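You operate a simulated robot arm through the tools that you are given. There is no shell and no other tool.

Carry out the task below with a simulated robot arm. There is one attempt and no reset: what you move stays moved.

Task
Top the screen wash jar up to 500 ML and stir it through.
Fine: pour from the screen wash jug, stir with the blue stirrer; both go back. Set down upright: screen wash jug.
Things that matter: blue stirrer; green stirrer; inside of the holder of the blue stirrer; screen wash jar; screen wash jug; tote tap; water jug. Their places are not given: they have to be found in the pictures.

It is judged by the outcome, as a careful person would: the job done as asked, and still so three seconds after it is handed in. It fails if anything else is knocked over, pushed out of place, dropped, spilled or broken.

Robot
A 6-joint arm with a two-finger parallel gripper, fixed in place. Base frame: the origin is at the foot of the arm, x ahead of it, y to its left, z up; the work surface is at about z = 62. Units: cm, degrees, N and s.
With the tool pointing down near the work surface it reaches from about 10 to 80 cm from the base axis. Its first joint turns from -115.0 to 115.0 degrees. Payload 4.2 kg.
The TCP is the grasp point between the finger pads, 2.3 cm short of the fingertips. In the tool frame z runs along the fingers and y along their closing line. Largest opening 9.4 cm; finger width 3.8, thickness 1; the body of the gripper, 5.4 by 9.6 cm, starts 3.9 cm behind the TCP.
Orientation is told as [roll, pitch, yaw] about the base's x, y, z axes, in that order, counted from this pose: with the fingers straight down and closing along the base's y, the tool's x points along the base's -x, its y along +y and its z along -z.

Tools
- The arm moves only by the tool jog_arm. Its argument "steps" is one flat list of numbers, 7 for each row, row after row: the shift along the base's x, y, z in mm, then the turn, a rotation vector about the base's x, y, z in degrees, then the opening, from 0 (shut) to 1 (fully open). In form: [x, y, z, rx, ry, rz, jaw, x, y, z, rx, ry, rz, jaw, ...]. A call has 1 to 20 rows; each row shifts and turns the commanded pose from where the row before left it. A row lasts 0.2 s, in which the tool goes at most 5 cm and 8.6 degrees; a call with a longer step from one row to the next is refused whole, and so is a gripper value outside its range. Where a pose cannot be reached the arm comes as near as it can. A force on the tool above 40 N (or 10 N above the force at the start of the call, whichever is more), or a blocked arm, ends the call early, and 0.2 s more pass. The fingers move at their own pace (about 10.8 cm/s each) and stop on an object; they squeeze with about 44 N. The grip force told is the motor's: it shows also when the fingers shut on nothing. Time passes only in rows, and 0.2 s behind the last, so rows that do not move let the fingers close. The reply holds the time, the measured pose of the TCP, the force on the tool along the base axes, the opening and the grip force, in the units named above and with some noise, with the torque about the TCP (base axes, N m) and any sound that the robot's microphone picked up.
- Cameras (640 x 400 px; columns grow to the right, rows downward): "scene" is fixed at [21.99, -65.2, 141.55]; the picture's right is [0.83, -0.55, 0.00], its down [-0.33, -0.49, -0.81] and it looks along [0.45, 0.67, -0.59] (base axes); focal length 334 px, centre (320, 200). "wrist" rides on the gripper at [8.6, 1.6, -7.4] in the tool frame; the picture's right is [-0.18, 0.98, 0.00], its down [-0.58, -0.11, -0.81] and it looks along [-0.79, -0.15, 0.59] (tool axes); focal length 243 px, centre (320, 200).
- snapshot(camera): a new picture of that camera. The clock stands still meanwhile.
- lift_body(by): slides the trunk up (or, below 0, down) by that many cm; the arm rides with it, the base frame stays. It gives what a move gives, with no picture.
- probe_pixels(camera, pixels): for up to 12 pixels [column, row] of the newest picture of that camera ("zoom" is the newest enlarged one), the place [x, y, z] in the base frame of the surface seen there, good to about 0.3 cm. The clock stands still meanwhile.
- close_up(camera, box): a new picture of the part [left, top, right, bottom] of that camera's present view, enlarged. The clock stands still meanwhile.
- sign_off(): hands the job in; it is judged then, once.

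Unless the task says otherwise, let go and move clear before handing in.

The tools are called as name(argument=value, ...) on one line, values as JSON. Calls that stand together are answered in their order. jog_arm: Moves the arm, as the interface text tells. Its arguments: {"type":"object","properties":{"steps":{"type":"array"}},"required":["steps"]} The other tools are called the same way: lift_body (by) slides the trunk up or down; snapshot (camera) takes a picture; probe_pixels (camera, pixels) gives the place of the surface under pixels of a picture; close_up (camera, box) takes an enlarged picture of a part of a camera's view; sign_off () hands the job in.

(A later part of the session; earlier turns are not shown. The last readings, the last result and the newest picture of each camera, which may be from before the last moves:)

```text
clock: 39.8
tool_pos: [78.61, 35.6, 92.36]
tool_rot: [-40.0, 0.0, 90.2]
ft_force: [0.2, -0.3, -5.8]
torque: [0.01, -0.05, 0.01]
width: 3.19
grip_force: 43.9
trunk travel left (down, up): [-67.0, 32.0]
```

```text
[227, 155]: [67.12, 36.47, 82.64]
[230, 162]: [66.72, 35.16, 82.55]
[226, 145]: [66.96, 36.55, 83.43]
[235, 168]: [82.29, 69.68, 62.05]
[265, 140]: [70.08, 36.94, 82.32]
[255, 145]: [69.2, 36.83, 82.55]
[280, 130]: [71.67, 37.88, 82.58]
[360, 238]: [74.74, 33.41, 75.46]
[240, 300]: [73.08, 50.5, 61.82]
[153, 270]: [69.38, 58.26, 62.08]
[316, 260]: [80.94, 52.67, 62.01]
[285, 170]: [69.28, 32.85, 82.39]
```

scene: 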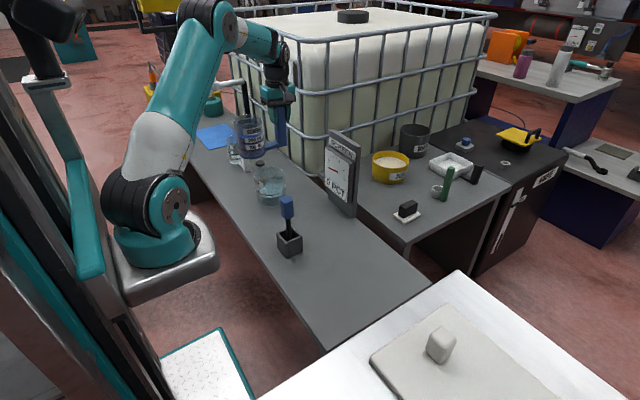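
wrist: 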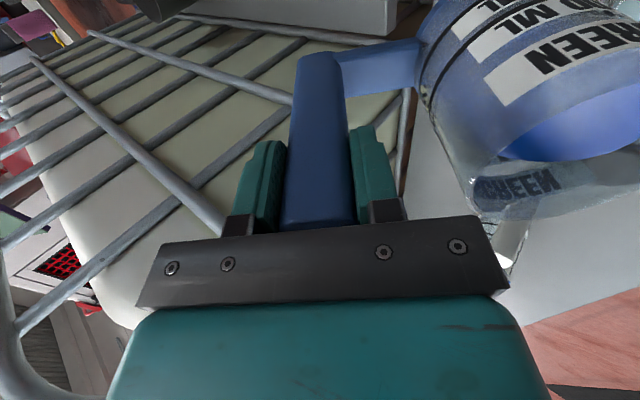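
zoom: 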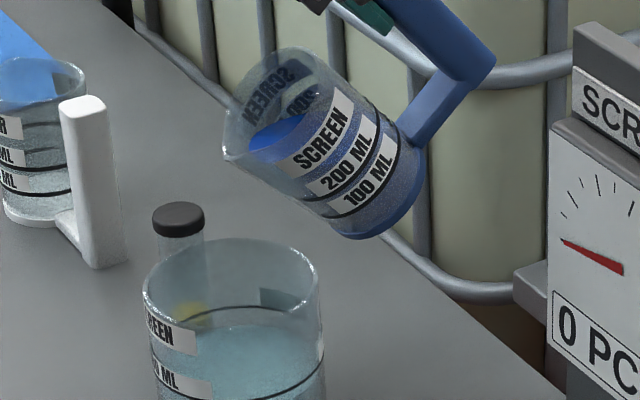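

The lip is at about (66.8,35.5,82.7) and the liquid inside (z≈82.4) is almost at the lip. I'll tilt slowly by 4° and look.

jog_arm(steps=[0, 0, 0, 0, -1, 0, 0, 0, 0, 0, 0, -1, 0, 0, 0, 0, 0, 0, -1, 0, 0, 0, 0, 0, 0, -1, 0, 0, 0, 0, 0, 0, 0, 0, 0])

close_up(camera="scene", box=[245, 125, 315, 210])

```text
clock: 41.0
tool_pos: [78.5, 35.75, 92.31]
tool_rot: [-44.1, 0.0, 90.3]
ft_force: [-0.4, -0.3, -5.2]
torque: [0.0, -0.03, -0.02]
width: 3.16
grip_force: 44.3
trunk travel left (down, up): [-67.0, 32.0]
```

```text
4.71 times, centred on (280, 168) of scene
```

zoom: 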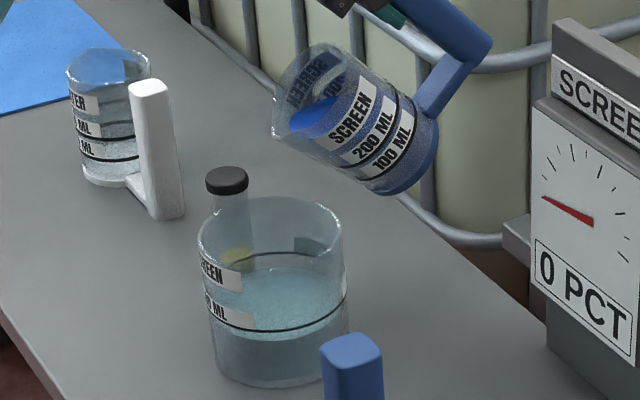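

No flow at 44°. Continue to 48°.

jog_arm(steps=[0, 0, 0, 0, -1, 0, 0, 0, 0, 0, 0, -1, 0, 0, 0, 0, 0, 0, -1, 0, 0, 0, 0, 0, 0, -1, 0, 0, 0, 0, 0, 0, 0, 0, 0])

close_up(camera="scene", box=[245, 125, 315, 210])

```text
clock: 42.2
tool_pos: [78.52, 35.58, 92.31]
tool_rot: [-48.0, 0.2, 90.1]
ft_force: [0.1, 0.3, -4.5]
torque: [-0.01, -0.02, 0.01]
width: 3.19
grip_force: 43.7
trunk travel left (down, up): [-67.0, 32.0]
```

```text
4.71 times, centred on (280, 168) of scene
```

zoom: 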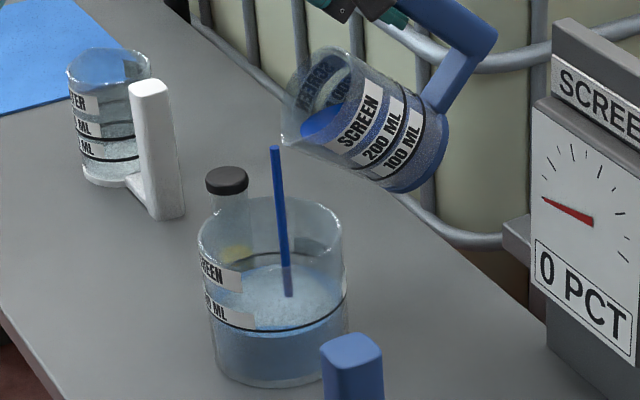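

Flow has started at 48° with the stream landing mid-jar. The clock is stopped; I'll zoom on the jar level against the line.

close_up(camera="scene", box=[255, 160, 295, 210])

probe_pixels(camera="zoom", pixels=[[260, 230], [300, 250], [350, 220], [310, 200], [280, 275], [240, 240], [360, 190]])

```text
8.00 times, centred on (275, 185) of scene
```

zoom: 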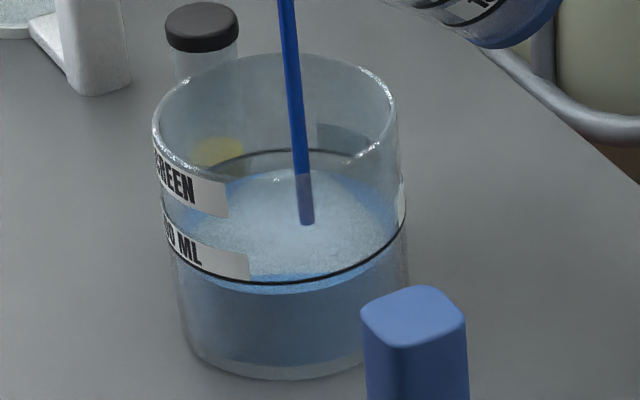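

```text
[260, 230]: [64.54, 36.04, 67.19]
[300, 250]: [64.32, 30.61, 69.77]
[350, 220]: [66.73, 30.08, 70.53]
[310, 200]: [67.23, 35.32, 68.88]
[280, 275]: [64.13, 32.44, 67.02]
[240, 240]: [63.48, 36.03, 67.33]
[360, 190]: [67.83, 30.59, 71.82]
```

Level rose to ≈67.25 with the line at ≈68.1. Flow self-limits at a given tilt (~9 ml/°), so I'll hold at 48° for a second and then check.

jog_arm(steps=[0, 0, 0, 0, 0, 0, 0, 0, 0, 0, 0, 0, 0, 0, 0, 0, 0, 0, 0, 0, 0, 0, 0, 0, 0, 0, 0, 0])

close_up(camera="scene", box=[245, 125, 315, 210])

close_up(camera="scene", box=[255, 160, 295, 210])

probe_pixels(camera="zoom", pixels=[[260, 230], [250, 220], [280, 250], [270, 210], [240, 240], [300, 240], [320, 230], [340, 200]])

```text
clock: 43.2
tool_pos: [78.63, 35.6, 92.25]
tool_rot: [-48.0, 0.0, 90.2]
ft_force: [-0.1, -0.8, -5.6]
torque: [0.0, 0.0, 0.0]
width: 3.2
grip_force: 43.9
trunk travel left (down, up): [-67.0, 32.0]
```

```text
4.71 times, centred on (280, 168) of scene
```

zoom: 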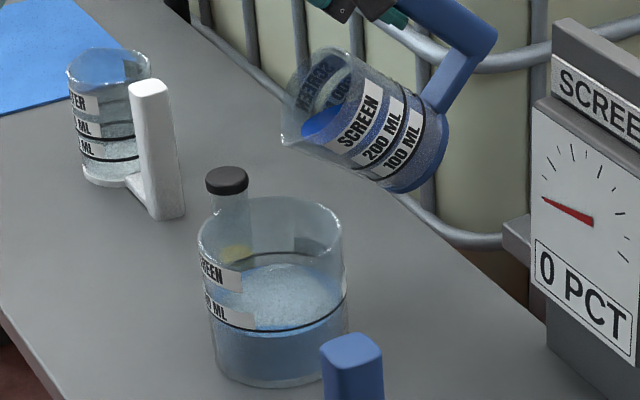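

```text
8.00 times, centred on (275, 185) of scene
```

zoom: 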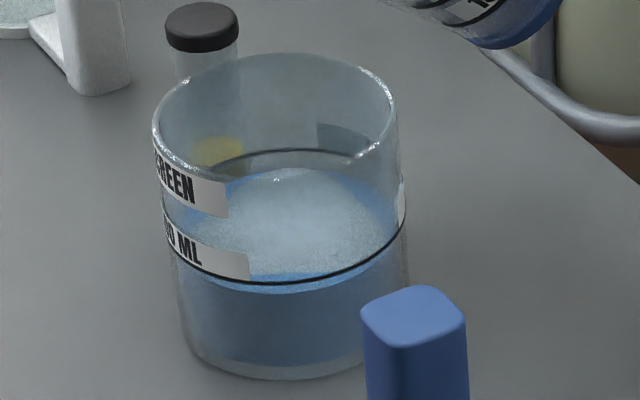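

```text
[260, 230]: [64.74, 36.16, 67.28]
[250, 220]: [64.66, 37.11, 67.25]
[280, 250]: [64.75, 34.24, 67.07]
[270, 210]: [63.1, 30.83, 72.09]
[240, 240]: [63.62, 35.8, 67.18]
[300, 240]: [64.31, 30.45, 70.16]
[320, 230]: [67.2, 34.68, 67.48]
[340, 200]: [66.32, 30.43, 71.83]
```

Flow stopped at this tilt; level ≈67.2. I'll magnify the front edge of the jar to measure the gap to the line more precisely.

close_up(camera="scene", box=[266, 188, 282, 198])

probe_pixels(camera="zoom", pixels=[[320, 30], [320, 100], [320, 150], [320, 200], [320, 250], [320, 300], [450, 100], [450, 150], [450, 200], [450, 50]])

close_up(camera="scene", box=[266, 175, 282, 185])

probe_pixels(camera="zoom", pixels=[[320, 30], [320, 100], [320, 150], [320, 200], [320, 250], [320, 300], [320, 350], [200, 300], [450, 300]])

```text
16.00 times, centred on (274, 193) of scene
```

zoom: 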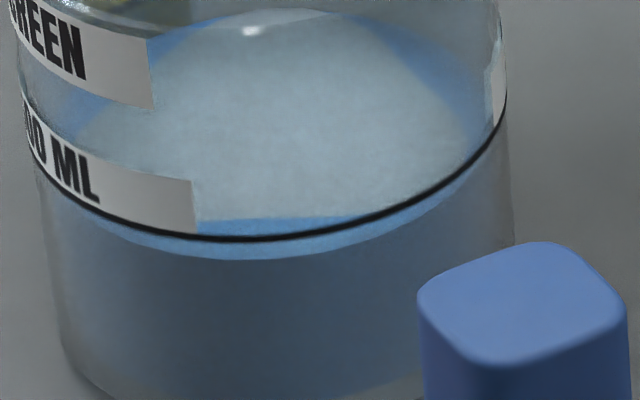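

```text
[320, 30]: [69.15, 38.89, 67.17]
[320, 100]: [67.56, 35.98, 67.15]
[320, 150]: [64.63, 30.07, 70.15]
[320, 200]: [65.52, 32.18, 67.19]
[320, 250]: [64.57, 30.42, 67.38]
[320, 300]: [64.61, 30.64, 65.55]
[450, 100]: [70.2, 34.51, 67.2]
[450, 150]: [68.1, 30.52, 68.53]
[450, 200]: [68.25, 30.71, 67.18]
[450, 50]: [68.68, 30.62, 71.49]
```

```text
16.00 times, centred on (274, 180) of scene
```

zoom: 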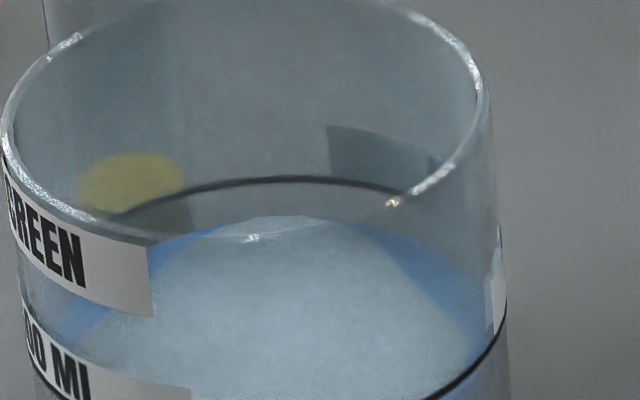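

```text
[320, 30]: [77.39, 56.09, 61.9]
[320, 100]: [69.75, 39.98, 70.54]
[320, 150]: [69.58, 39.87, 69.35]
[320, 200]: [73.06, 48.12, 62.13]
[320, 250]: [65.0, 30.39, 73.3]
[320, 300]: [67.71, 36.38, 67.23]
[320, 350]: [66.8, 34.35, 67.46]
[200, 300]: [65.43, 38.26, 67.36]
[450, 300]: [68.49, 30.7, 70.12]
```

Magnified: front gap 18 px (0.52 cm) and back gap 39 px (1.21 cm), averaging ≈0.87 cm still to fill (~75 ml). I'll tilt 3° more and let it settle.

jog_arm(steps=[-1, 0, 0, 0, -1, 0, 0, -1, 0, 0, 0, -1, 0, 0, -1, 0, 0, 0, -1, 0, 0, 0, 0, 0, 0, 0, 0, 0, 0, 0, 0, 0, 0, 0, 0, 0, 0, 0, 0, 0, 0, 0, 0, 0, 0, 0, 0, 0, 0, 0, 0, 0, 0, 0, 0, 0])

close_up(camera="scene", box=[245, 125, 315, 210])

close_up(camera="scene", box=[266, 188, 282, 198])

probe_pixels(camera="zoom", pixels=[[320, 30], [320, 100], [250, 80], [250, 150], [320, 200], [400, 100], [400, 150], [450, 100], [300, 60], [350, 130], [200, 120], [280, 180]])

```text
clock: 45.0
tool_pos: [78.33, 35.68, 92.29]
tool_rot: [-51.1, 0.0, 90.2]
ft_force: [0.4, 0.5, -4.6]
torque: [0.0, 0.07, -0.01]
width: 3.19
grip_force: 43.6
trunk travel left (down, up): [-67.0, 32.0]
```

```text
4.71 times, centred on (280, 168) of scene
```

zoom: 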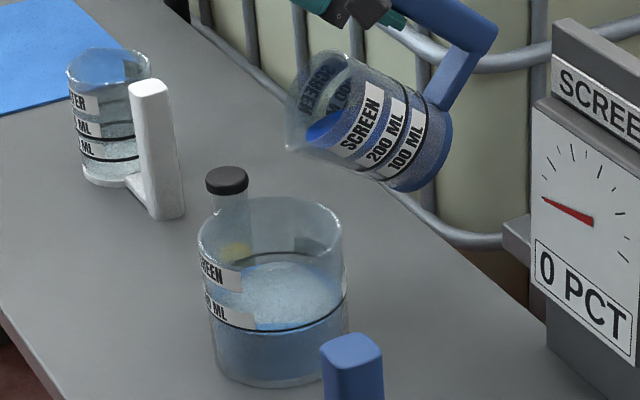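

```text
16.00 times, centred on (274, 193) of scene
```

zoom: 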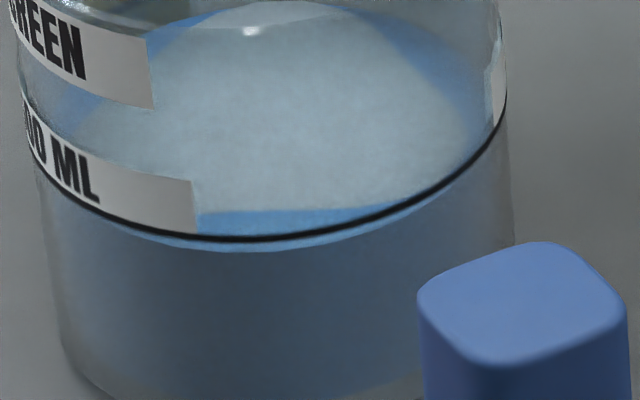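

```text
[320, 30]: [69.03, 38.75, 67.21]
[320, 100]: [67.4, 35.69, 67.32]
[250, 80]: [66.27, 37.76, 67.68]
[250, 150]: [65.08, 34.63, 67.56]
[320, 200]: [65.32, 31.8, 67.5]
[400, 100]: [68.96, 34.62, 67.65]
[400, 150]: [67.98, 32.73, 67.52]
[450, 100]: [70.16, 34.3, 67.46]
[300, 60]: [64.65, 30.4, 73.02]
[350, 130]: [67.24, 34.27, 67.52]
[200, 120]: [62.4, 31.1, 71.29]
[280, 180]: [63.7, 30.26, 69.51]
```

Level rose another ~0.22 cm (front gap now ~10 px; target is liquid edge ~12 px above the line there, by the front/back average). Tilting 4° more.

jog_arm(steps=[-1.5, 0, 0, 0, -1, 0, 0, -1.5, 0, 0, 0, -1, 0, 0, -1.5, 0, 0, 0, -1, 0, 0, -1.5, 0, 0, 0, -1, 0, 0, 0, 0, 0, 0, 0, 0, 0, 0, 0, 0, 0, 0, 0, 0, 0, 0, 0, 0, 0, 0, 0, 0, 0, 0, 0, 0, 0, 0])

close_up(camera="scene", box=[245, 125, 315, 210])

close_up(camera="scene", box=[266, 175, 282, 185])

close_up(camera="scene", box=[266, 188, 282, 198])

probe_pixels(camera="zoom", pixels=[[320, 30], [320, 100], [250, 80], [250, 150], [320, 200], [400, 100], [400, 150], [450, 100], [230, 50], [350, 130], [350, 60], [280, 130]])

```text
clock: 46.8
tool_pos: [77.71, 35.63, 92.21]
tool_rot: [-55.0, 0.1, 90.2]
ft_force: [-0.1, -0.3, -5.2]
torque: [-0.01, 0.06, 0.0]
width: 3.19
grip_force: 43.7
trunk travel left (down, up): [-67.0, 32.0]
```

```text
4.71 times, centred on (280, 168) of scene
```

zoom: 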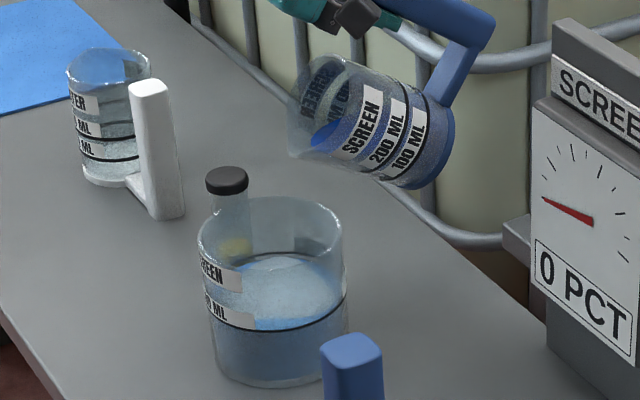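

```text
16.00 times, centred on (274, 180) of scene
```

zoom: 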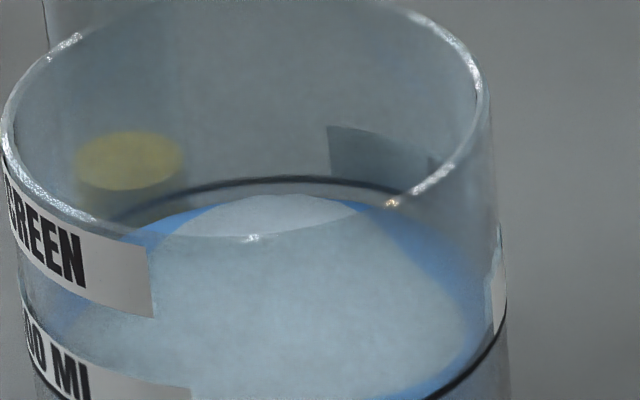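

```text
16.00 times, centred on (274, 193) of scene
```

zoom: 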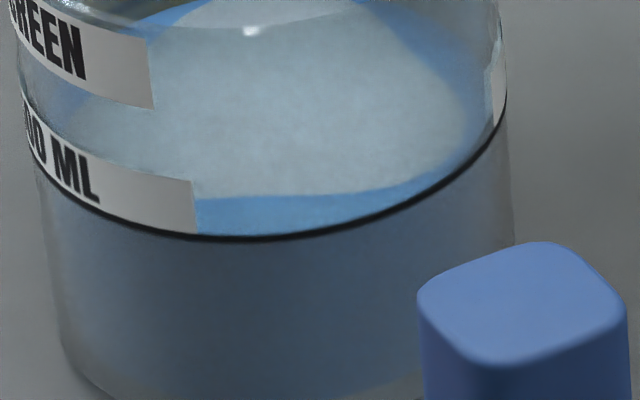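

```text
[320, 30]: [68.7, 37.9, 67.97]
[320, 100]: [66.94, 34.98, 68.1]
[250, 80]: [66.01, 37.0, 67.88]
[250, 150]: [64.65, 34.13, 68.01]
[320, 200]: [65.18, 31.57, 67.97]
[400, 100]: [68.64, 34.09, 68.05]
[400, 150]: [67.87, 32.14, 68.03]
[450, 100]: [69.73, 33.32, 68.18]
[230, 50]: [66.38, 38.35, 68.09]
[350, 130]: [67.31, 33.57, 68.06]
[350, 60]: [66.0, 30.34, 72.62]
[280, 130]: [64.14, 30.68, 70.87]
```

No stream now; probed surface averages ≈68.0. I'll probe the line itself along the front to find its height accurately.

probe_pixels(camera="zoom", pixels=[[220, 237], [250, 238], [280, 237], [310, 233], [340, 227], [370, 217], [400, 206], [430, 193], [460, 172], [485, 145], [100, 208], [70, 187]])

probe_pixels(camera="zoom", pixels=[[220, 218], [250, 218], [280, 217], [310, 213], [340, 207], [370, 197], [400, 186], [300, 100], [380, 100], [220, 100], [280, 60], [420, 130]])

```text
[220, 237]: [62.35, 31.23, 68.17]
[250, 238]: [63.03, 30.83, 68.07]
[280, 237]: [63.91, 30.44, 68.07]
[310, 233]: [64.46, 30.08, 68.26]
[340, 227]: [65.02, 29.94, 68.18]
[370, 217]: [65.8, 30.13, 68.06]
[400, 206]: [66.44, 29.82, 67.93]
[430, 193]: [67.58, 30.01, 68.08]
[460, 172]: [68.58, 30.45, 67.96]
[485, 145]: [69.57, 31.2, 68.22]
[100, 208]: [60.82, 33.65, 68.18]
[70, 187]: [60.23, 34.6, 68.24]
```

```text
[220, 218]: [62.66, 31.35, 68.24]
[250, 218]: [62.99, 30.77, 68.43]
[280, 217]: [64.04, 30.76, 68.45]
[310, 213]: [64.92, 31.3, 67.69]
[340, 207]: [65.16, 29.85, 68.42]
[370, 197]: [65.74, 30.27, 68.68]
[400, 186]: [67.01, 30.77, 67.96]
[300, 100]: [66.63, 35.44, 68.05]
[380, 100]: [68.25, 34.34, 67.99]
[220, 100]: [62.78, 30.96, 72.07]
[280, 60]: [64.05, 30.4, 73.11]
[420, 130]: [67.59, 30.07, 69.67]
```

Line averages z≈68.12; surface probes ≈68.03, edges suggest ~0.1–0.24 cm left (~10–20 ml). I'll zoom further at the back edge for a sharper reading.

close_up(camera="scene", box=[267, 176, 277, 182.25])

close_up(camera="scene", box=[268, 190, 278, 196.25])

```text
16.00 times, centred on (272, 179) of scene
```

zoom: 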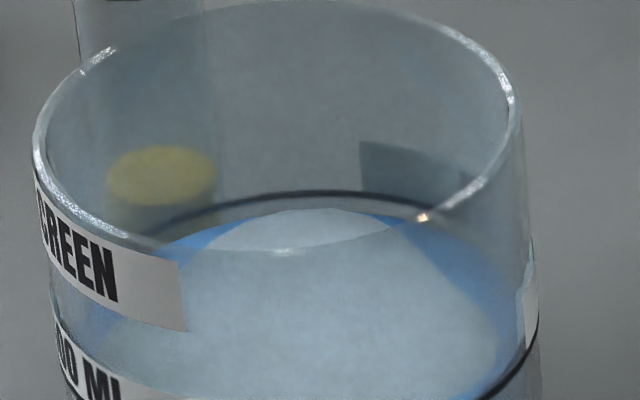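

```text
16.00 times, centred on (273, 193) of scene
```

zoom: 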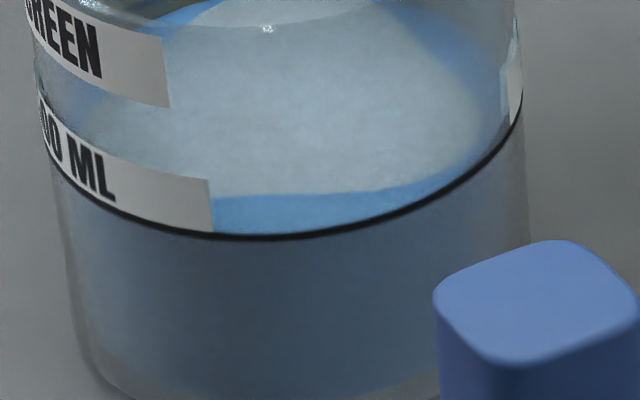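

Front and back edges give ≈0.15 cm left (~13 ml). Tilting just 1.2° more and settling.

jog_arm(steps=[-1, 0, 0, 0, -0.6, 0, 0, -1, 0, 0, 0, -0.6, 0, 0, 0, 0, 0, 0, 0, 0, 0, 0, 0, 0, 0, 0, 0, 0, 0, 0, 0, 0, 0, 0, 0, 0, 0, 0, 0, 0, 0, 0, 0, 0, 0, 0, 0, 0, 0])

close_up(camera="scene", box=[245, 125, 315, 210])

close_up(camera="scene", box=[266, 174, 282, 184])

close_up(camera="scene", box=[266, 188, 282, 198])

probe_pixels(camera="zoom", pixels=[[320, 30], [320, 100], [250, 80], [250, 130], [320, 170], [400, 100], [400, 150], [450, 100], [230, 50], [350, 130], [300, 80], [370, 120]])

```text
clock: 48.4
tool_pos: [77.46, 35.58, 92.21]
tool_rot: [-56.2, 0.1, 90.2]
ft_force: [0.2, -0.4, -3.6]
torque: [-0.02, 0.05, 0.01]
width: 3.16
grip_force: 44.0
trunk travel left (down, up): [-67.0, 32.0]
```

```text
4.71 times, centred on (280, 168) of scene
```

zoom: 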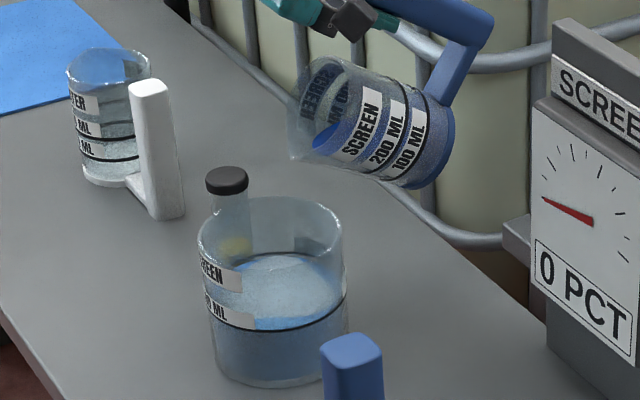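

```text
16.00 times, centred on (274, 179) of scene
```

zoom: 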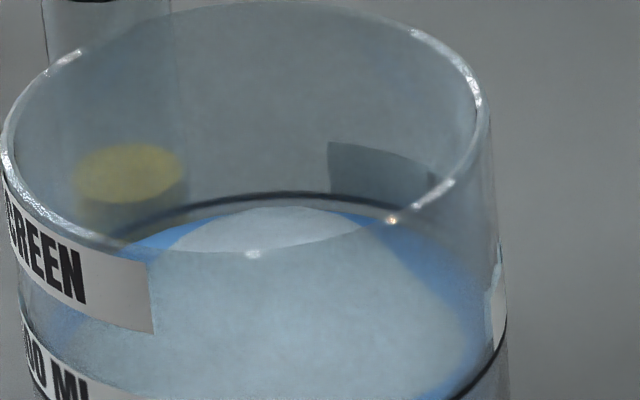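

```text
16.00 times, centred on (274, 193) of scene
```

zoom: 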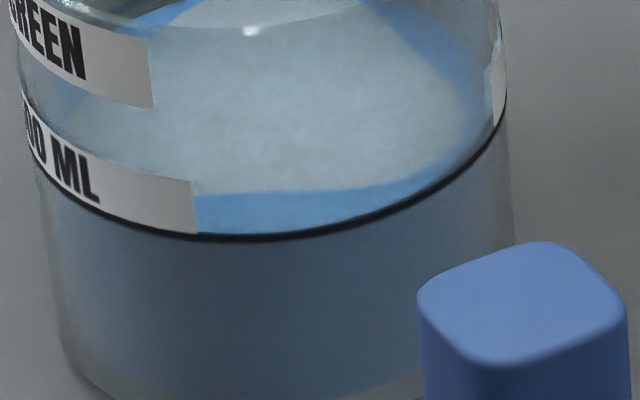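

```text
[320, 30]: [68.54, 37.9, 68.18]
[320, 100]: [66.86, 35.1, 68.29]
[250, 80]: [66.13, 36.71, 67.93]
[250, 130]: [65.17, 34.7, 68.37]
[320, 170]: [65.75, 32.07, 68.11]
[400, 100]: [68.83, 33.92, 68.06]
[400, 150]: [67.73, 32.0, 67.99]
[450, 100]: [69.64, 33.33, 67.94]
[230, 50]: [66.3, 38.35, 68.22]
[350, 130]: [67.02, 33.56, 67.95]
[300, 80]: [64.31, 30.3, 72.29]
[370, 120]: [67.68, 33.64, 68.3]
```

Surface probes now average 68.12 – equal to the line – and the back-edge gap is ~11 px (target 10). Pouring is done; tilting back to 40° over the jar, then retreating upright along the reverse path.

jog_arm(steps=[2, 0, 1, 0, 4, 0, 0, 2, 0, 1, 0, 4, 0, 0, 2, 0, 1, 0, 4, 0, 0, 2, 0, 1, 0, 4, 0, 0, -6, -5, 8, 0, 4, 0, 0, -12, -10.7, 9, 0, 4, 0, 0, -12, -10.7, 9, 0, 4, 0, 0, -12, -10.7, 9, 0, 4, 0, 0, -12, -10.7, 9, 0, 4, 0, 0, -12, -10.7, 9, 0, 4, 0, 0, -12, -10.7, 9, 0, 4, 0, 0, -12, -10.7, 9, 0, 4, 0, 0, -12, -10.7, 9, 0, 4, 0, 0, -12, -10.7, 5, 0, 4.2, 0, 0, 0, 0, 0, 0, 0, 0, 0])

snapshot(camera="scene")

close_up(camera="scene", box=[266, 174, 282, 184])

close_up(camera="scene", box=[215, 90, 305, 210])

```text
clock: 51.6
tool_pos: [67.0, 25.4, 101.26]
tool_rot: [0.1, 0.0, 90.0]
ft_force: [0.1, 0.7, -3.9]
torque: [-0.04, -0.29, 0.0]
width: 3.2
grip_force: 44.0
trunk travel left (down, up): [-67.0, 32.0]
```

```text
taken
```

scene: 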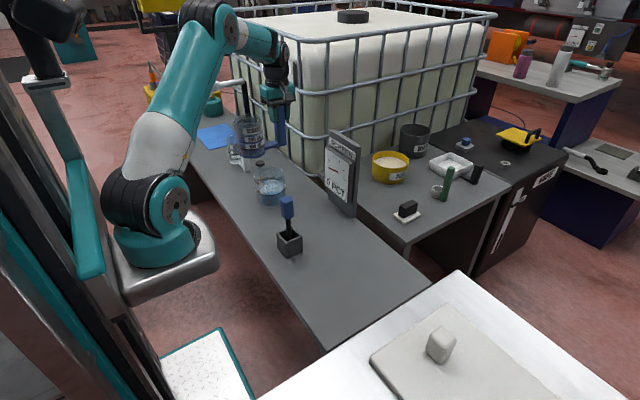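

```text
16.00 times, centred on (274, 179) of scene
```

zoom: 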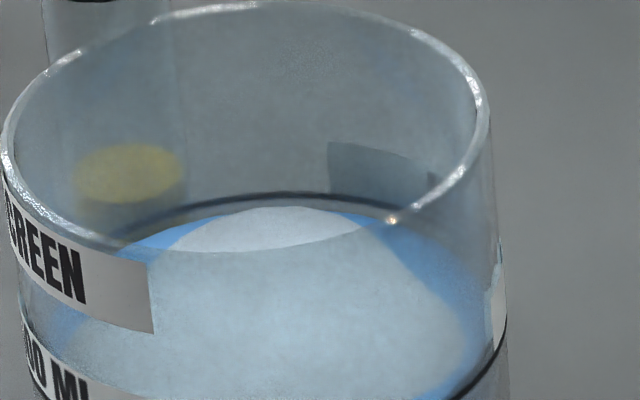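

```text
3.33 times, centred on (260, 150) of scene
```

zoom: 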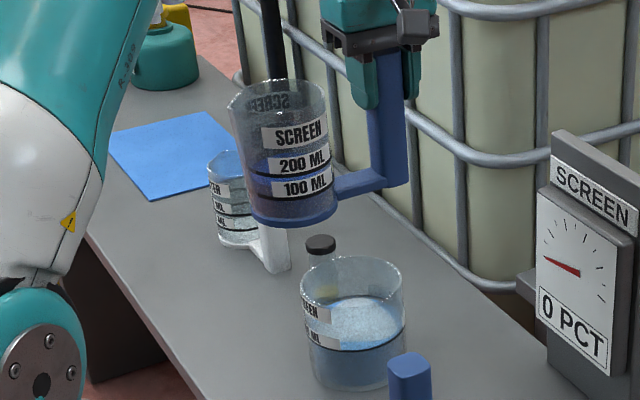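

Jar is at the line and the jug is upright with the rest inside. Carrying the jug back along the reverse path.

jog_arm(steps=[0, -8, 0, 0, 0, -4.5, 0, 0, -16, 0, 0, 0, -4.5, 0, 0, -24, 0, 0, 0, -4.5, 0, 0, -26.4, 0, 0, 0, -4.5, 0, 0, -26.4, 0, 0, 0, -4.5, 0, 0, -26.4, 0, 0, 0, -4.5, 0, 0, -26.4, 0, 0, 0, -4.5, 0, 0, -26.4, 0, 0, 0, -4.5, 0, 0, -26.4, 0, 0, 0, -4.5, 0, 0, -26.4, 0, 0, 0, -4.5, 0, 0, -26.4, 0, 0, 0, -4.5, 0, 0, -26.4, 0, 0, 0, -4.5, 0, 0, -26.4, 0, 0, 0, -4.5, 0, 0, -26.4, 0, 0, 0, -4.5, 0, 0, -26.4, 0, 0, 0, -4.5, 0, 0, -26.4, 0, 0, 0, -4.5, 0, 0, -26.4, 0, 0, 0, -4.5, 0, 0, -24, 0, 0, 0, -4.5, 0, 0, -16, 0, 0, 0, -4.5, 0, 0, -8, 0, 0, 0, -4.5, 0])

```text
clock: 55.8
tool_pos: [66.87, -21.14, 101.1]
tool_rot: [0.0, 0.0, 0.0]
ft_force: [0.6, 0.2, -5.1]
torque: [-0.28, 0.02, 0.01]
width: 3.16
grip_force: 44.1
trunk travel left (down, up): [-67.0, 32.0]
```

Back above its spot at (66.87,−21.14). Lowering to ~1.3 cm above the table first.

jog_arm(steps=[0, 0, -12, 0, 0, 0, 0, 0, 0, -24, 0, 0, 0, 0, 0, 0, -28, 0, 0, 0, 0, 0, 0, -28, 0, 0, 0, 0, 0, 0, -28, 0, 0, 0, 0, 0, 0, -28, 0, 0, 0, 0, 0, 0, -28, 0, 0, 0, 0, 0, 0, -28, 0, 0, 0, 0, 0, 0, -28, 0, 0, 0, 0, 0, 0, -24, 0, 0, 0, 0, 0, 0, -12, 0, 0, 0, 0, 0, 0, -5, 0, 0, 0, 0, 0, 0, 0, 0, 0, 0, 0])

close_up(camera="scene", box=[310, 190, 420, 310])

```text
clock: 58.6
tool_pos: [66.87, -21.05, 73.68]
tool_rot: [-0.1, -0.1, 0.1]
ft_force: [-0.2, 0.8, -5.0]
torque: [-0.25, 0.0, -0.02]
width: 3.19
grip_force: 44.0
trunk travel left (down, up): [-67.0, 32.0]
```

```text
3.33 times, centred on (365, 250) of scene
```

zoom: 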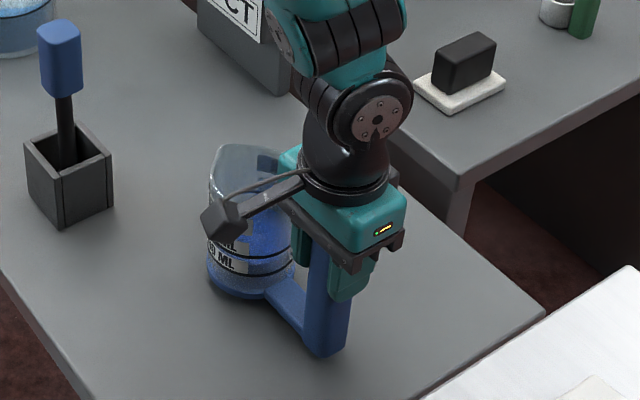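

Now the last centimetre slowly, watching the force.

jog_arm(steps=[0, 0, -3, 0, 0, 0, 0, 0, 0, -3, 0, 0, 0, 0, 0, 0, -2, 0, 0, 0, 0, 0, 0, -1.5, 0, 0, 0, 0, 0, 0, -1, 0, 0, 0, 0, 0, 0, -0.7, 0, 0, 0, 0, 0, 0, 0, 0, 0, 0, 0])

```text
clock: 60.2
tool_pos: [66.76, -21.02, 72.66]
tool_rot: [0.0, -0.1, 0.0]
ft_force: [0.6, -0.1, -4.3]
torque: [-0.27, 0.03, -0.01]
width: 3.18
grip_force: 43.9
trunk travel left (down, up): [-67.0, 32.0]
```

Still carrying the weight (−4.3 N). A bit lower in small steps.

jog_arm(steps=[0, 0, -0.7, 0, 0, 0, 0, 0, 0, -0.7, 0, 0, 0, 0, 0, 0, 0, 0, 0, 0, 0])

```text
clock: 61.0
tool_pos: [66.91, -21.09, 72.49]
tool_rot: [0.0, -0.1, 0.1]
ft_force: [0.1, -0.4, -4.4]
torque: [-0.29, 0.03, 0.01]
width: 3.16
grip_force: 44.6
trunk travel left (down, up): [-67.0, 32.0]
```

jog_arm(steps=[0, 0, -0.7, 0, 0, 0, 0, 0, 0, -0.7, 0, 0, 0, 0, 0, 0, 0, 0, 0, 0, 0])

```text
clock: 61.8
tool_pos: [66.91, -21.21, 72.63]
tool_rot: [0.0, -0.1, 0.1]
ft_force: [-0.4, -1.3, 2.4]
torque: [0.34, 0.21, 0.12]
width: 3.18
grip_force: 44.2
trunk travel left (down, up): [-67.0, 32.0]
```

Contact is made (force turned to +2.4 N), so the jug stands on the table. Opening the fingers.

jog_arm(steps=[0, 0, 0.5, 0, 0, 0, 0.36, 0, 0, 0, 0, 0, 0, 0.42, 0, 0, 0, 0, 0, 0, 0.52, 0, 0, 0, 0, 0, 0, 0.6, 0, 0, 0, 0, 0, 0, 0.6])

snapshot(camera="wrist")

close_up(camera="scene", box=[310, 190, 420, 310])

```text
clock: 63.0
tool_pos: [66.91, -21.07, 72.5]
tool_rot: [0.0, -0.2, 0.2]
ft_force: [0.7, 0.0, -0.7]
torque: [0.03, 0.02, 0.01]
width: 5.63
grip_force: 0.1
trunk travel left (down, up): [-67.0, 32.0]
```

```text
taken
```

wrist: 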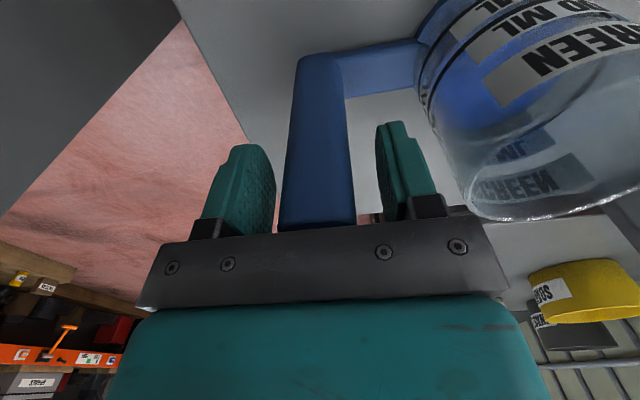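

```text
3.33 times, centred on (365, 250) of scene
```

zoom: 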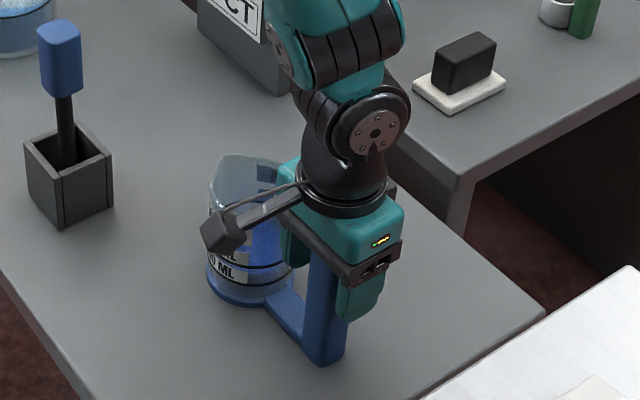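

Jug released and standing. I'll lift straight up and move over the blue stirrer's handle.

jog_arm(steps=[0, 0, 15, 0, 0, 0, 0.6, 0, 0, 30, 0, 0, 0, 0.6, 0, 0, 35, 0, 0, 0, 0.6, 0, 0, 40, 0, 0, 0, 0.6, 0, 0, 40, 0, 0, 0, 0.6, 0, 0, 40, 0, 0, 0, 0.6, 0, 0, 40, 0, 0, 0, 0.6, 0, 0, 35, 0, 0, 0, 0.6, -10, 30, 0, 0, 0, 0, 0.6, -14, 40, 0, 0, 0, 0, 0.6, -14, 40, 0, 0, 0, 0, 0.6, -14, 40, 0, 0, 0, 0, 0.6, -14, 40, 0, 0, 0, 0, 0.6, -14, 40, 0, 0, 0, 0, 0.6, -12, 44, 0, 0, 0, 0, 0.6, 0, 0, 0, 0, 0, 0, 0.6])

snapshot(camera="wrist")

close_up(camera="scene", box=[270, 190, 310, 260])

probe_pixels(camera="zoom", pixels=[[302, 50], [285, 55], [320, 52], [302, 38], [302, 68], [275, 100], [275, 140], [330, 100], [330, 140], [312, 180], [312, 220], [314, 260]])

```text
clock: 66.4
tool_pos: [57.52, 6.31, 99.96]
tool_rot: [0.1, -0.1, 0.1]
ft_force: [-0.1, -0.5, 0.0]
torque: [-0.02, -0.03, 0.01]
width: 5.65
grip_force: 0.1
trunk travel left (down, up): [-67.0, 32.0]
```

```text
taken
```

wrist: 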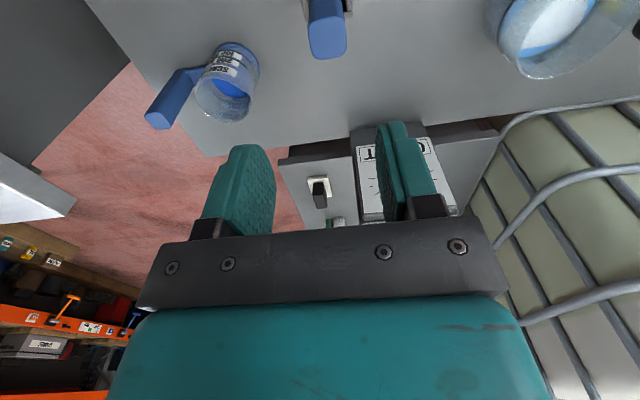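

```text
5.71 times, centred on (290, 225) of scene
```

zoom: 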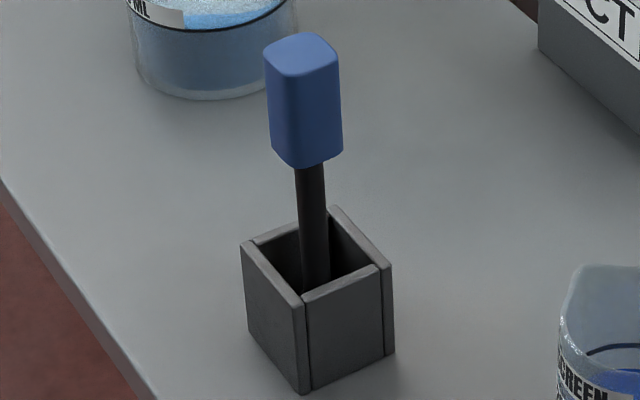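

```text
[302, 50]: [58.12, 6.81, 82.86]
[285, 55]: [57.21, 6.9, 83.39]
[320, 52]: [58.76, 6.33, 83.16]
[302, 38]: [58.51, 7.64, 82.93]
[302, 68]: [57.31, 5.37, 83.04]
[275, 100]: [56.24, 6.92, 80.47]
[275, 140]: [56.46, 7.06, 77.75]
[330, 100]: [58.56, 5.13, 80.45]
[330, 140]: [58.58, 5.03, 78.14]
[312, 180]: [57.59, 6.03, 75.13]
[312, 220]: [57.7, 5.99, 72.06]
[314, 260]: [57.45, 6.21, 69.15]
```

The stirrer handle top appears near (327,35) in the wrist picture; I'll zoom on it there to pin its centre.

close_up(camera="wrist", box=[285, 0, 381, 60])

probe_pixels(camera="zoom", pixels=[[240, 330], [180, 330], [230, 300], [400, 330], [280, 380], [370, 370], [300, 330], [180, 380], [200, 280], [390, 280], [300, 250], [300, 200]])

```text
6.67 times, centred on (333, 30) of wrist
```

zoom: 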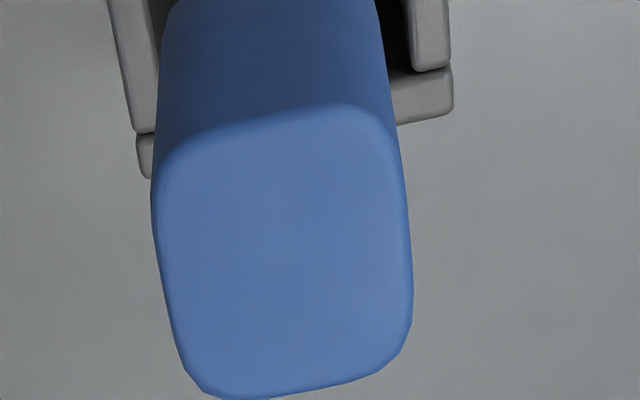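

```text
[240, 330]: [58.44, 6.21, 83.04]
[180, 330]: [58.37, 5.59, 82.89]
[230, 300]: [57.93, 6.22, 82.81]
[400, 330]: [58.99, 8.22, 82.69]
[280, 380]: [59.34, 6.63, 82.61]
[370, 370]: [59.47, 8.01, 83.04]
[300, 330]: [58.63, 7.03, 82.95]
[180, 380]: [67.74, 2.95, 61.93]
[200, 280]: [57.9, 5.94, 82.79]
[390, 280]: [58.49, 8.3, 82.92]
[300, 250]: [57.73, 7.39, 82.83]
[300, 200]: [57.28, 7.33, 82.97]
```

Wrist probes put the handle-top centre near (57.9,6.95). I'll shift there and descend to z≈88 to re-check.

jog_arm(steps=[3.5, 6, -20, 0, 0, 0, 0.6, 0, 0, -30, 0, 0, 0, 0.6, 0, 0, -35, 0, 0, 0, 0.6, 0, 0, -30, 0, 0, 0, 0.6, 0, 0, -10, 0, 0, 0, 0.6, 0, 0, 0, 0, 0, 0, 0.6])

snapshot(camera="wrist")

```text
clock: 67.8
tool_pos: [57.86, 6.85, 87.61]
tool_rot: [0.0, -0.1, 0.1]
ft_force: [-0.2, 0.7, -0.5]
torque: [0.0, -0.01, -0.01]
width: 5.68
grip_force: 0.1
trunk travel left (down, up): [-67.0, 32.0]
```

```text
taken
```

wrist: 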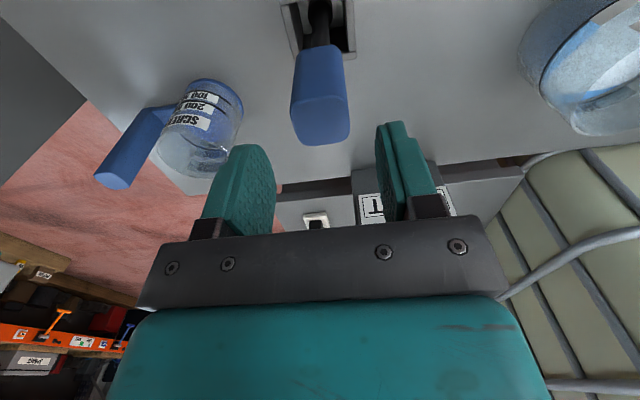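

Handle-top centre at (321,121) matches the TCP axis. Descending to z≈80.5 and closing gradually.

jog_arm(steps=[0, 0, -20, 0, 0, 0, 0.6, 0, 0, -20, 0, 0, 0, 0.6, 0, 0, -18, 0, 0, 0, 0.6, 0, 0, -13, 0, 0, 0, 0.6, 0, 0, 0, 0, 0, 0, 0.5, 0, 0, 0, 0, 0, 0, 0.42, 0, 0, 0, 0, 0, 0, 0.36, 0, 0, 0, 0, 0, 0, 0.32])

snapshot(camera="wrist")

```text
clock: 69.6
tool_pos: [57.99, 6.87, 80.43]
tool_rot: [0.0, -0.1, 0.1]
ft_force: [0.5, 0.0, -0.1]
torque: [-0.01, -0.01, 0.02]
width: 3.35
grip_force: 44.0
trunk travel left (down, up): [-67.0, 32.0]
```

```text
taken
```

wrist: 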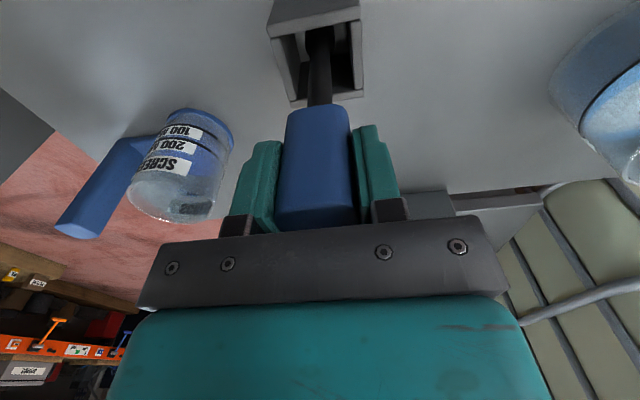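

Gripped (width 3.35, 44 N) at (57.95,6.87,80.43) – return pose noted. Lifting straight out of the holder.

jog_arm(steps=[0, 0, 0, 0, 0, 0, 0, 0, 0, 10, 0, 0, 0, 0, 0, 0, 20, 0, 0, 0, 0, 0, 0, 25, 0, 0, 0, 0, 0, 0, 25, 0, 0, 0, 0, 0, 0, 25, 0, 0, 0, 0, 0, 0, 25, 0, 0, 0, 0, 0, 0, 25, 0, 0, 0, 0, 0, 0, 20, 0, 0, 0, 0, 0, 0, 10, 0, 0, 0, 0, 0, 0, 0, 0, 0, 0, 0])

close_up(camera="scene", box=[250, 130, 330, 260])

snapshot(camera="wrist")

```text
clock: 72.0
tool_pos: [57.94, 6.98, 98.93]
tool_rot: [0.1, -0.1, 0.1]
ft_force: [-0.3, 0.0, -1.9]
torque: [-0.05, -0.03, -0.01]
width: 3.36
grip_force: 43.9
trunk travel left (down, up): [-67.0, 32.0]
```

```text
3.08 times, centred on (290, 195) of scene
```

zoom: 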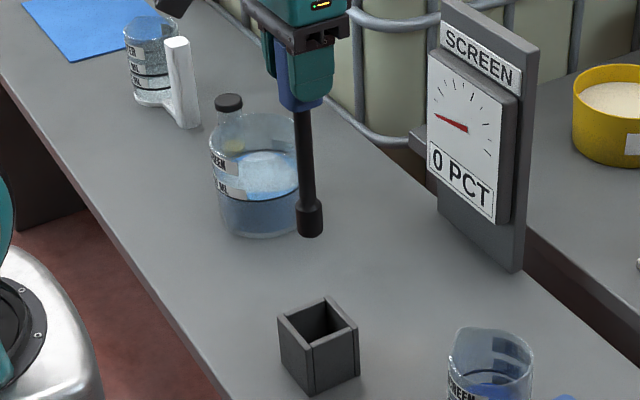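

```text
taken
```

wrist: 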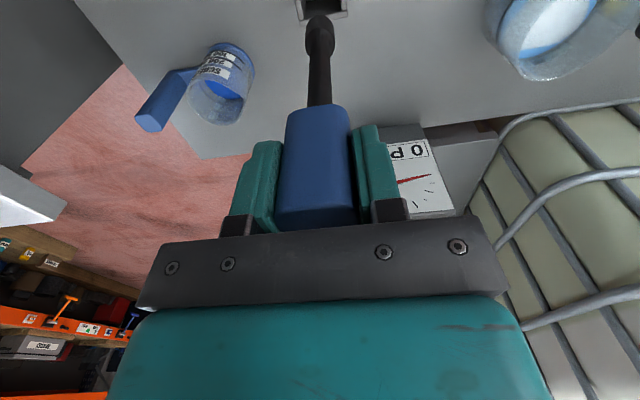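

The stirrer is out, with a bulb at its end. I'll probe the tip for length and locate the jar more accurately via the wrist camera.

probe_pixels(camera="zoom", pixels=[[309, 233], [309, 225], [309, 205], [298, 220], [321, 220], [305, 150], [320, 305], [285, 320], [350, 320]])

close_up(camera="wrist", box=[470, 0, 640, 100])

probe_pixels(camera="wrist", pixels=[[488, 20], [490, 35], [510, 62], [540, 77], [570, 76], [600, 62], [620, 45], [550, 30], [530, 40], [560, 10]])

```text
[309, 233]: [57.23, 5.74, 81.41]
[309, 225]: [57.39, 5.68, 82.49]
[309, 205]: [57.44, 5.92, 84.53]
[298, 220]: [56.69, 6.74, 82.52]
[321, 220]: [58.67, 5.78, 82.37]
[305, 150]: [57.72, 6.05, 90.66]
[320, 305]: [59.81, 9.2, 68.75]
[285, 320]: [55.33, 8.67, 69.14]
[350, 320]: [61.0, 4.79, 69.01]
```

```text
3.76 times, centred on (555, 50) of wrist
```

zoom: 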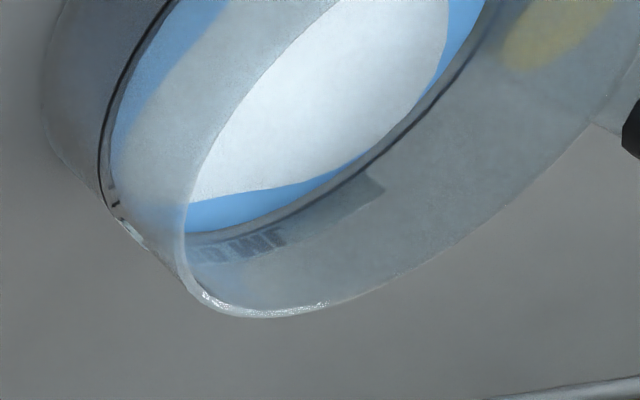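

```text
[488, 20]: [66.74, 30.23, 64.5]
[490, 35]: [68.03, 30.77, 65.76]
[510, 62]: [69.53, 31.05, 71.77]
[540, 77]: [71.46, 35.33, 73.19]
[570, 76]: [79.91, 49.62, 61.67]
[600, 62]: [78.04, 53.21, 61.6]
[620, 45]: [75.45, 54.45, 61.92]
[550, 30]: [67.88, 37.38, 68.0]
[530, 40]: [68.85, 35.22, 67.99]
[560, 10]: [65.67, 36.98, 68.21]
```

Tip sits 17.7 cm below the TCP with a ~2.2 cm bulb. Moving over the jar centre (66.1,35.7) at this height.

jog_arm(steps=[3, 10, 0, 0, 0, 0, 0, 6, 20, 0, 0, 0, 0, 0, 7.5, 26, 0, 0, 0, 0, 0, 7.5, 27, 0, 0, 0, 0, 0, 7.5, 27, 0, 0, 0, 0, 0, 7.5, 27, 0, 0, 0, 0, 0, 7.5, 27, 0, 0, 0, 0, 0, 7.5, 27, 0, 0, 0, 0, 0, 7.5, 27, 0, 0, 0, 0, 0, 7.5, 27, 0, 0, 0, 0, 0, 7, 24, 0, 0, 0, 0, 0, 5.5, 18, 0, 0, 0, 0, 0, 0, 0, 0, 0, 0, 0, 0])

close_up(camera="scene", box=[230, 110, 310, 220])

snapshot(camera="wrist")

```text
clock: 74.8
tool_pos: [66.1, 35.63, 99.02]
tool_rot: [0.0, -0.2, 0.1]
ft_force: [0.0, -0.5, -2.0]
torque: [0.0, 0.0, 0.01]
width: 3.36
grip_force: 44.2
trunk travel left (down, up): [-67.0, 32.0]
```

```text
3.64 times, centred on (270, 165) of scene
```

zoom: 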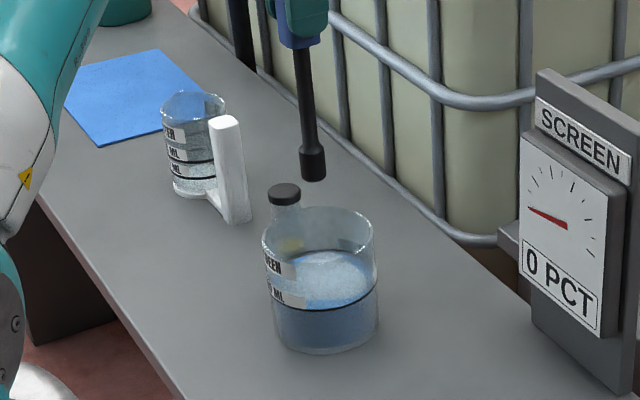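

```text
taken
```

wrist: 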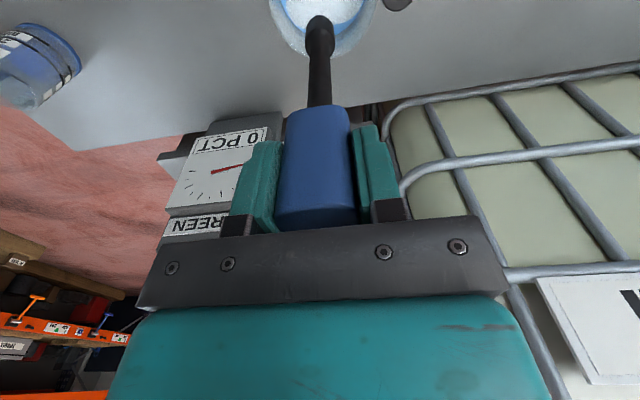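

The stirrer hangs over the jar centre. Lowering it gently so the tip ends ~1.5 cm above the jar floor.

jog_arm(steps=[0, 0, -15, 0, 0, 0, 0, 0, 0, -22, 0, 0, 0, 0, 0, 0, -22, 0, 0, 0, 0, 0, 0, -20, 0, 0, 0, 0, 0, 0, -18, 0, 0, 0, 0, 0, 0, -16, 0, 0, 0, 0, 0, 0, -14, 0, 0, 0, 0, 0, 0, -14, 0, 0, 0, 0, 0, 0, -12, 0, 0, 0, 0, 0, 0, -10, 0, 0, 0, 0, 0, 0, -7, 0, 0, 0, 0, 0, 0, -3, 0, 0, 0, 0, 0, 0, 0, 0, 0, 0, 0])

close_up(camera="scene", box=[240, 130, 310, 220])

snapshot(camera="wrist")

```text
clock: 77.6
tool_pos: [66.22, 35.7, 81.54]
tool_rot: [0.0, -0.1, 0.1]
ft_force: [0.3, -0.4, -0.6]
torque: [-0.01, 0.02, 0.01]
width: 3.32
grip_force: 44.0
trunk travel left (down, up): [-67.0, 32.0]
```

```text
4.44 times, centred on (275, 175) of scene
```

zoom: 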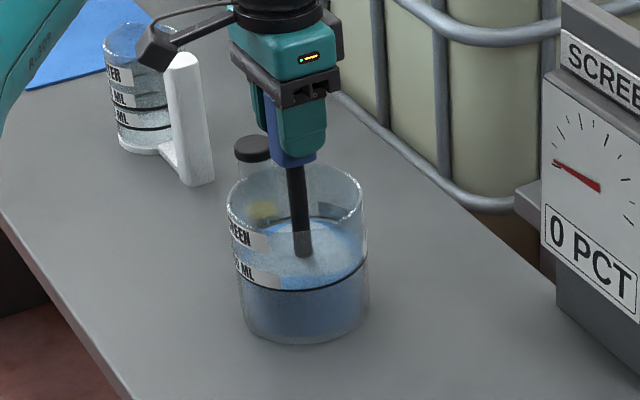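

```text
taken
```

wrist: 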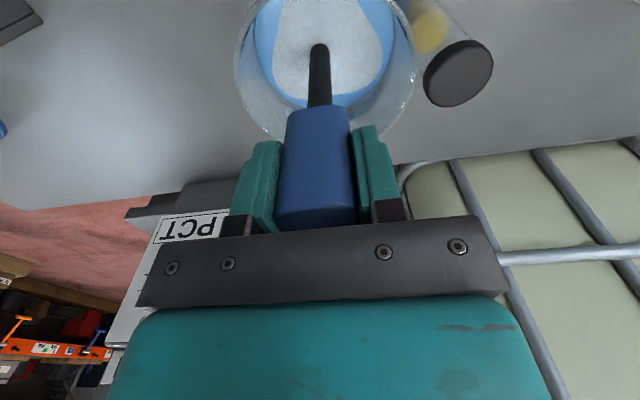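

The stirrer is in the liquid. Starting to stir with circles of 2.5 cm radius; one turn first, then check the gauge and jar.

jog_arm(steps=[12.5, 0, 0, 0, 0, 0, 0, 12.5, 0, 0, 0, 0, 0, 0, -4.77, 14.69, 0, 0, 0, 0, 0, -12.5, 9.08, 0, 0, 0, 0, 0, -15.45, 0, 0, 0, 0, 0, 0, -12.5, -9.08, 0, 0, 0, 0, 0, -4.77, -14.69, 0, 0, 0, 0, 0, 4.77, -14.69, 0, 0, 0, 0, 0, 12.5, -9.08, 0, 0, 0, 0, 0, 15.45, 0, 0, 0, 0, 0, 0, 12.5, 9.08, 0, 0, 0, 0, 0, 4.77, 14.69, 0, 0, 0, 0, 0])

close_up(camera="scene", box=[240, 130, 370, 220])

```text
clock: 80.2
tool_pos: [68.68, 35.63, 81.68]
tool_rot: [0.1, 0.0, 0.0]
ft_force: [0.2, -0.4, -1.2]
torque: [0.04, 0.0, 0.02]
width: 3.36
grip_force: 44.3
trunk travel left (down, up): [-67.0, 32.0]
```

```text
4.44 times, centred on (305, 175) of scene
```

zoom: 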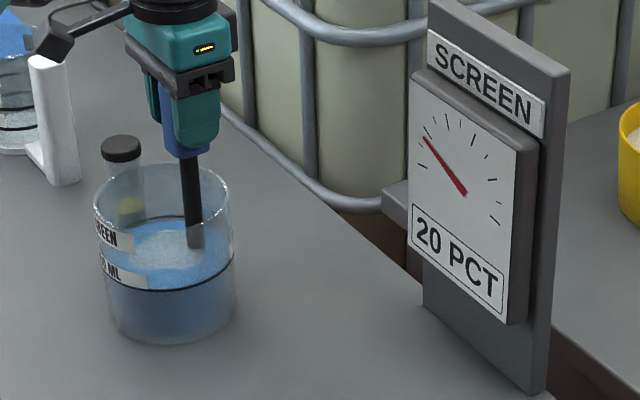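

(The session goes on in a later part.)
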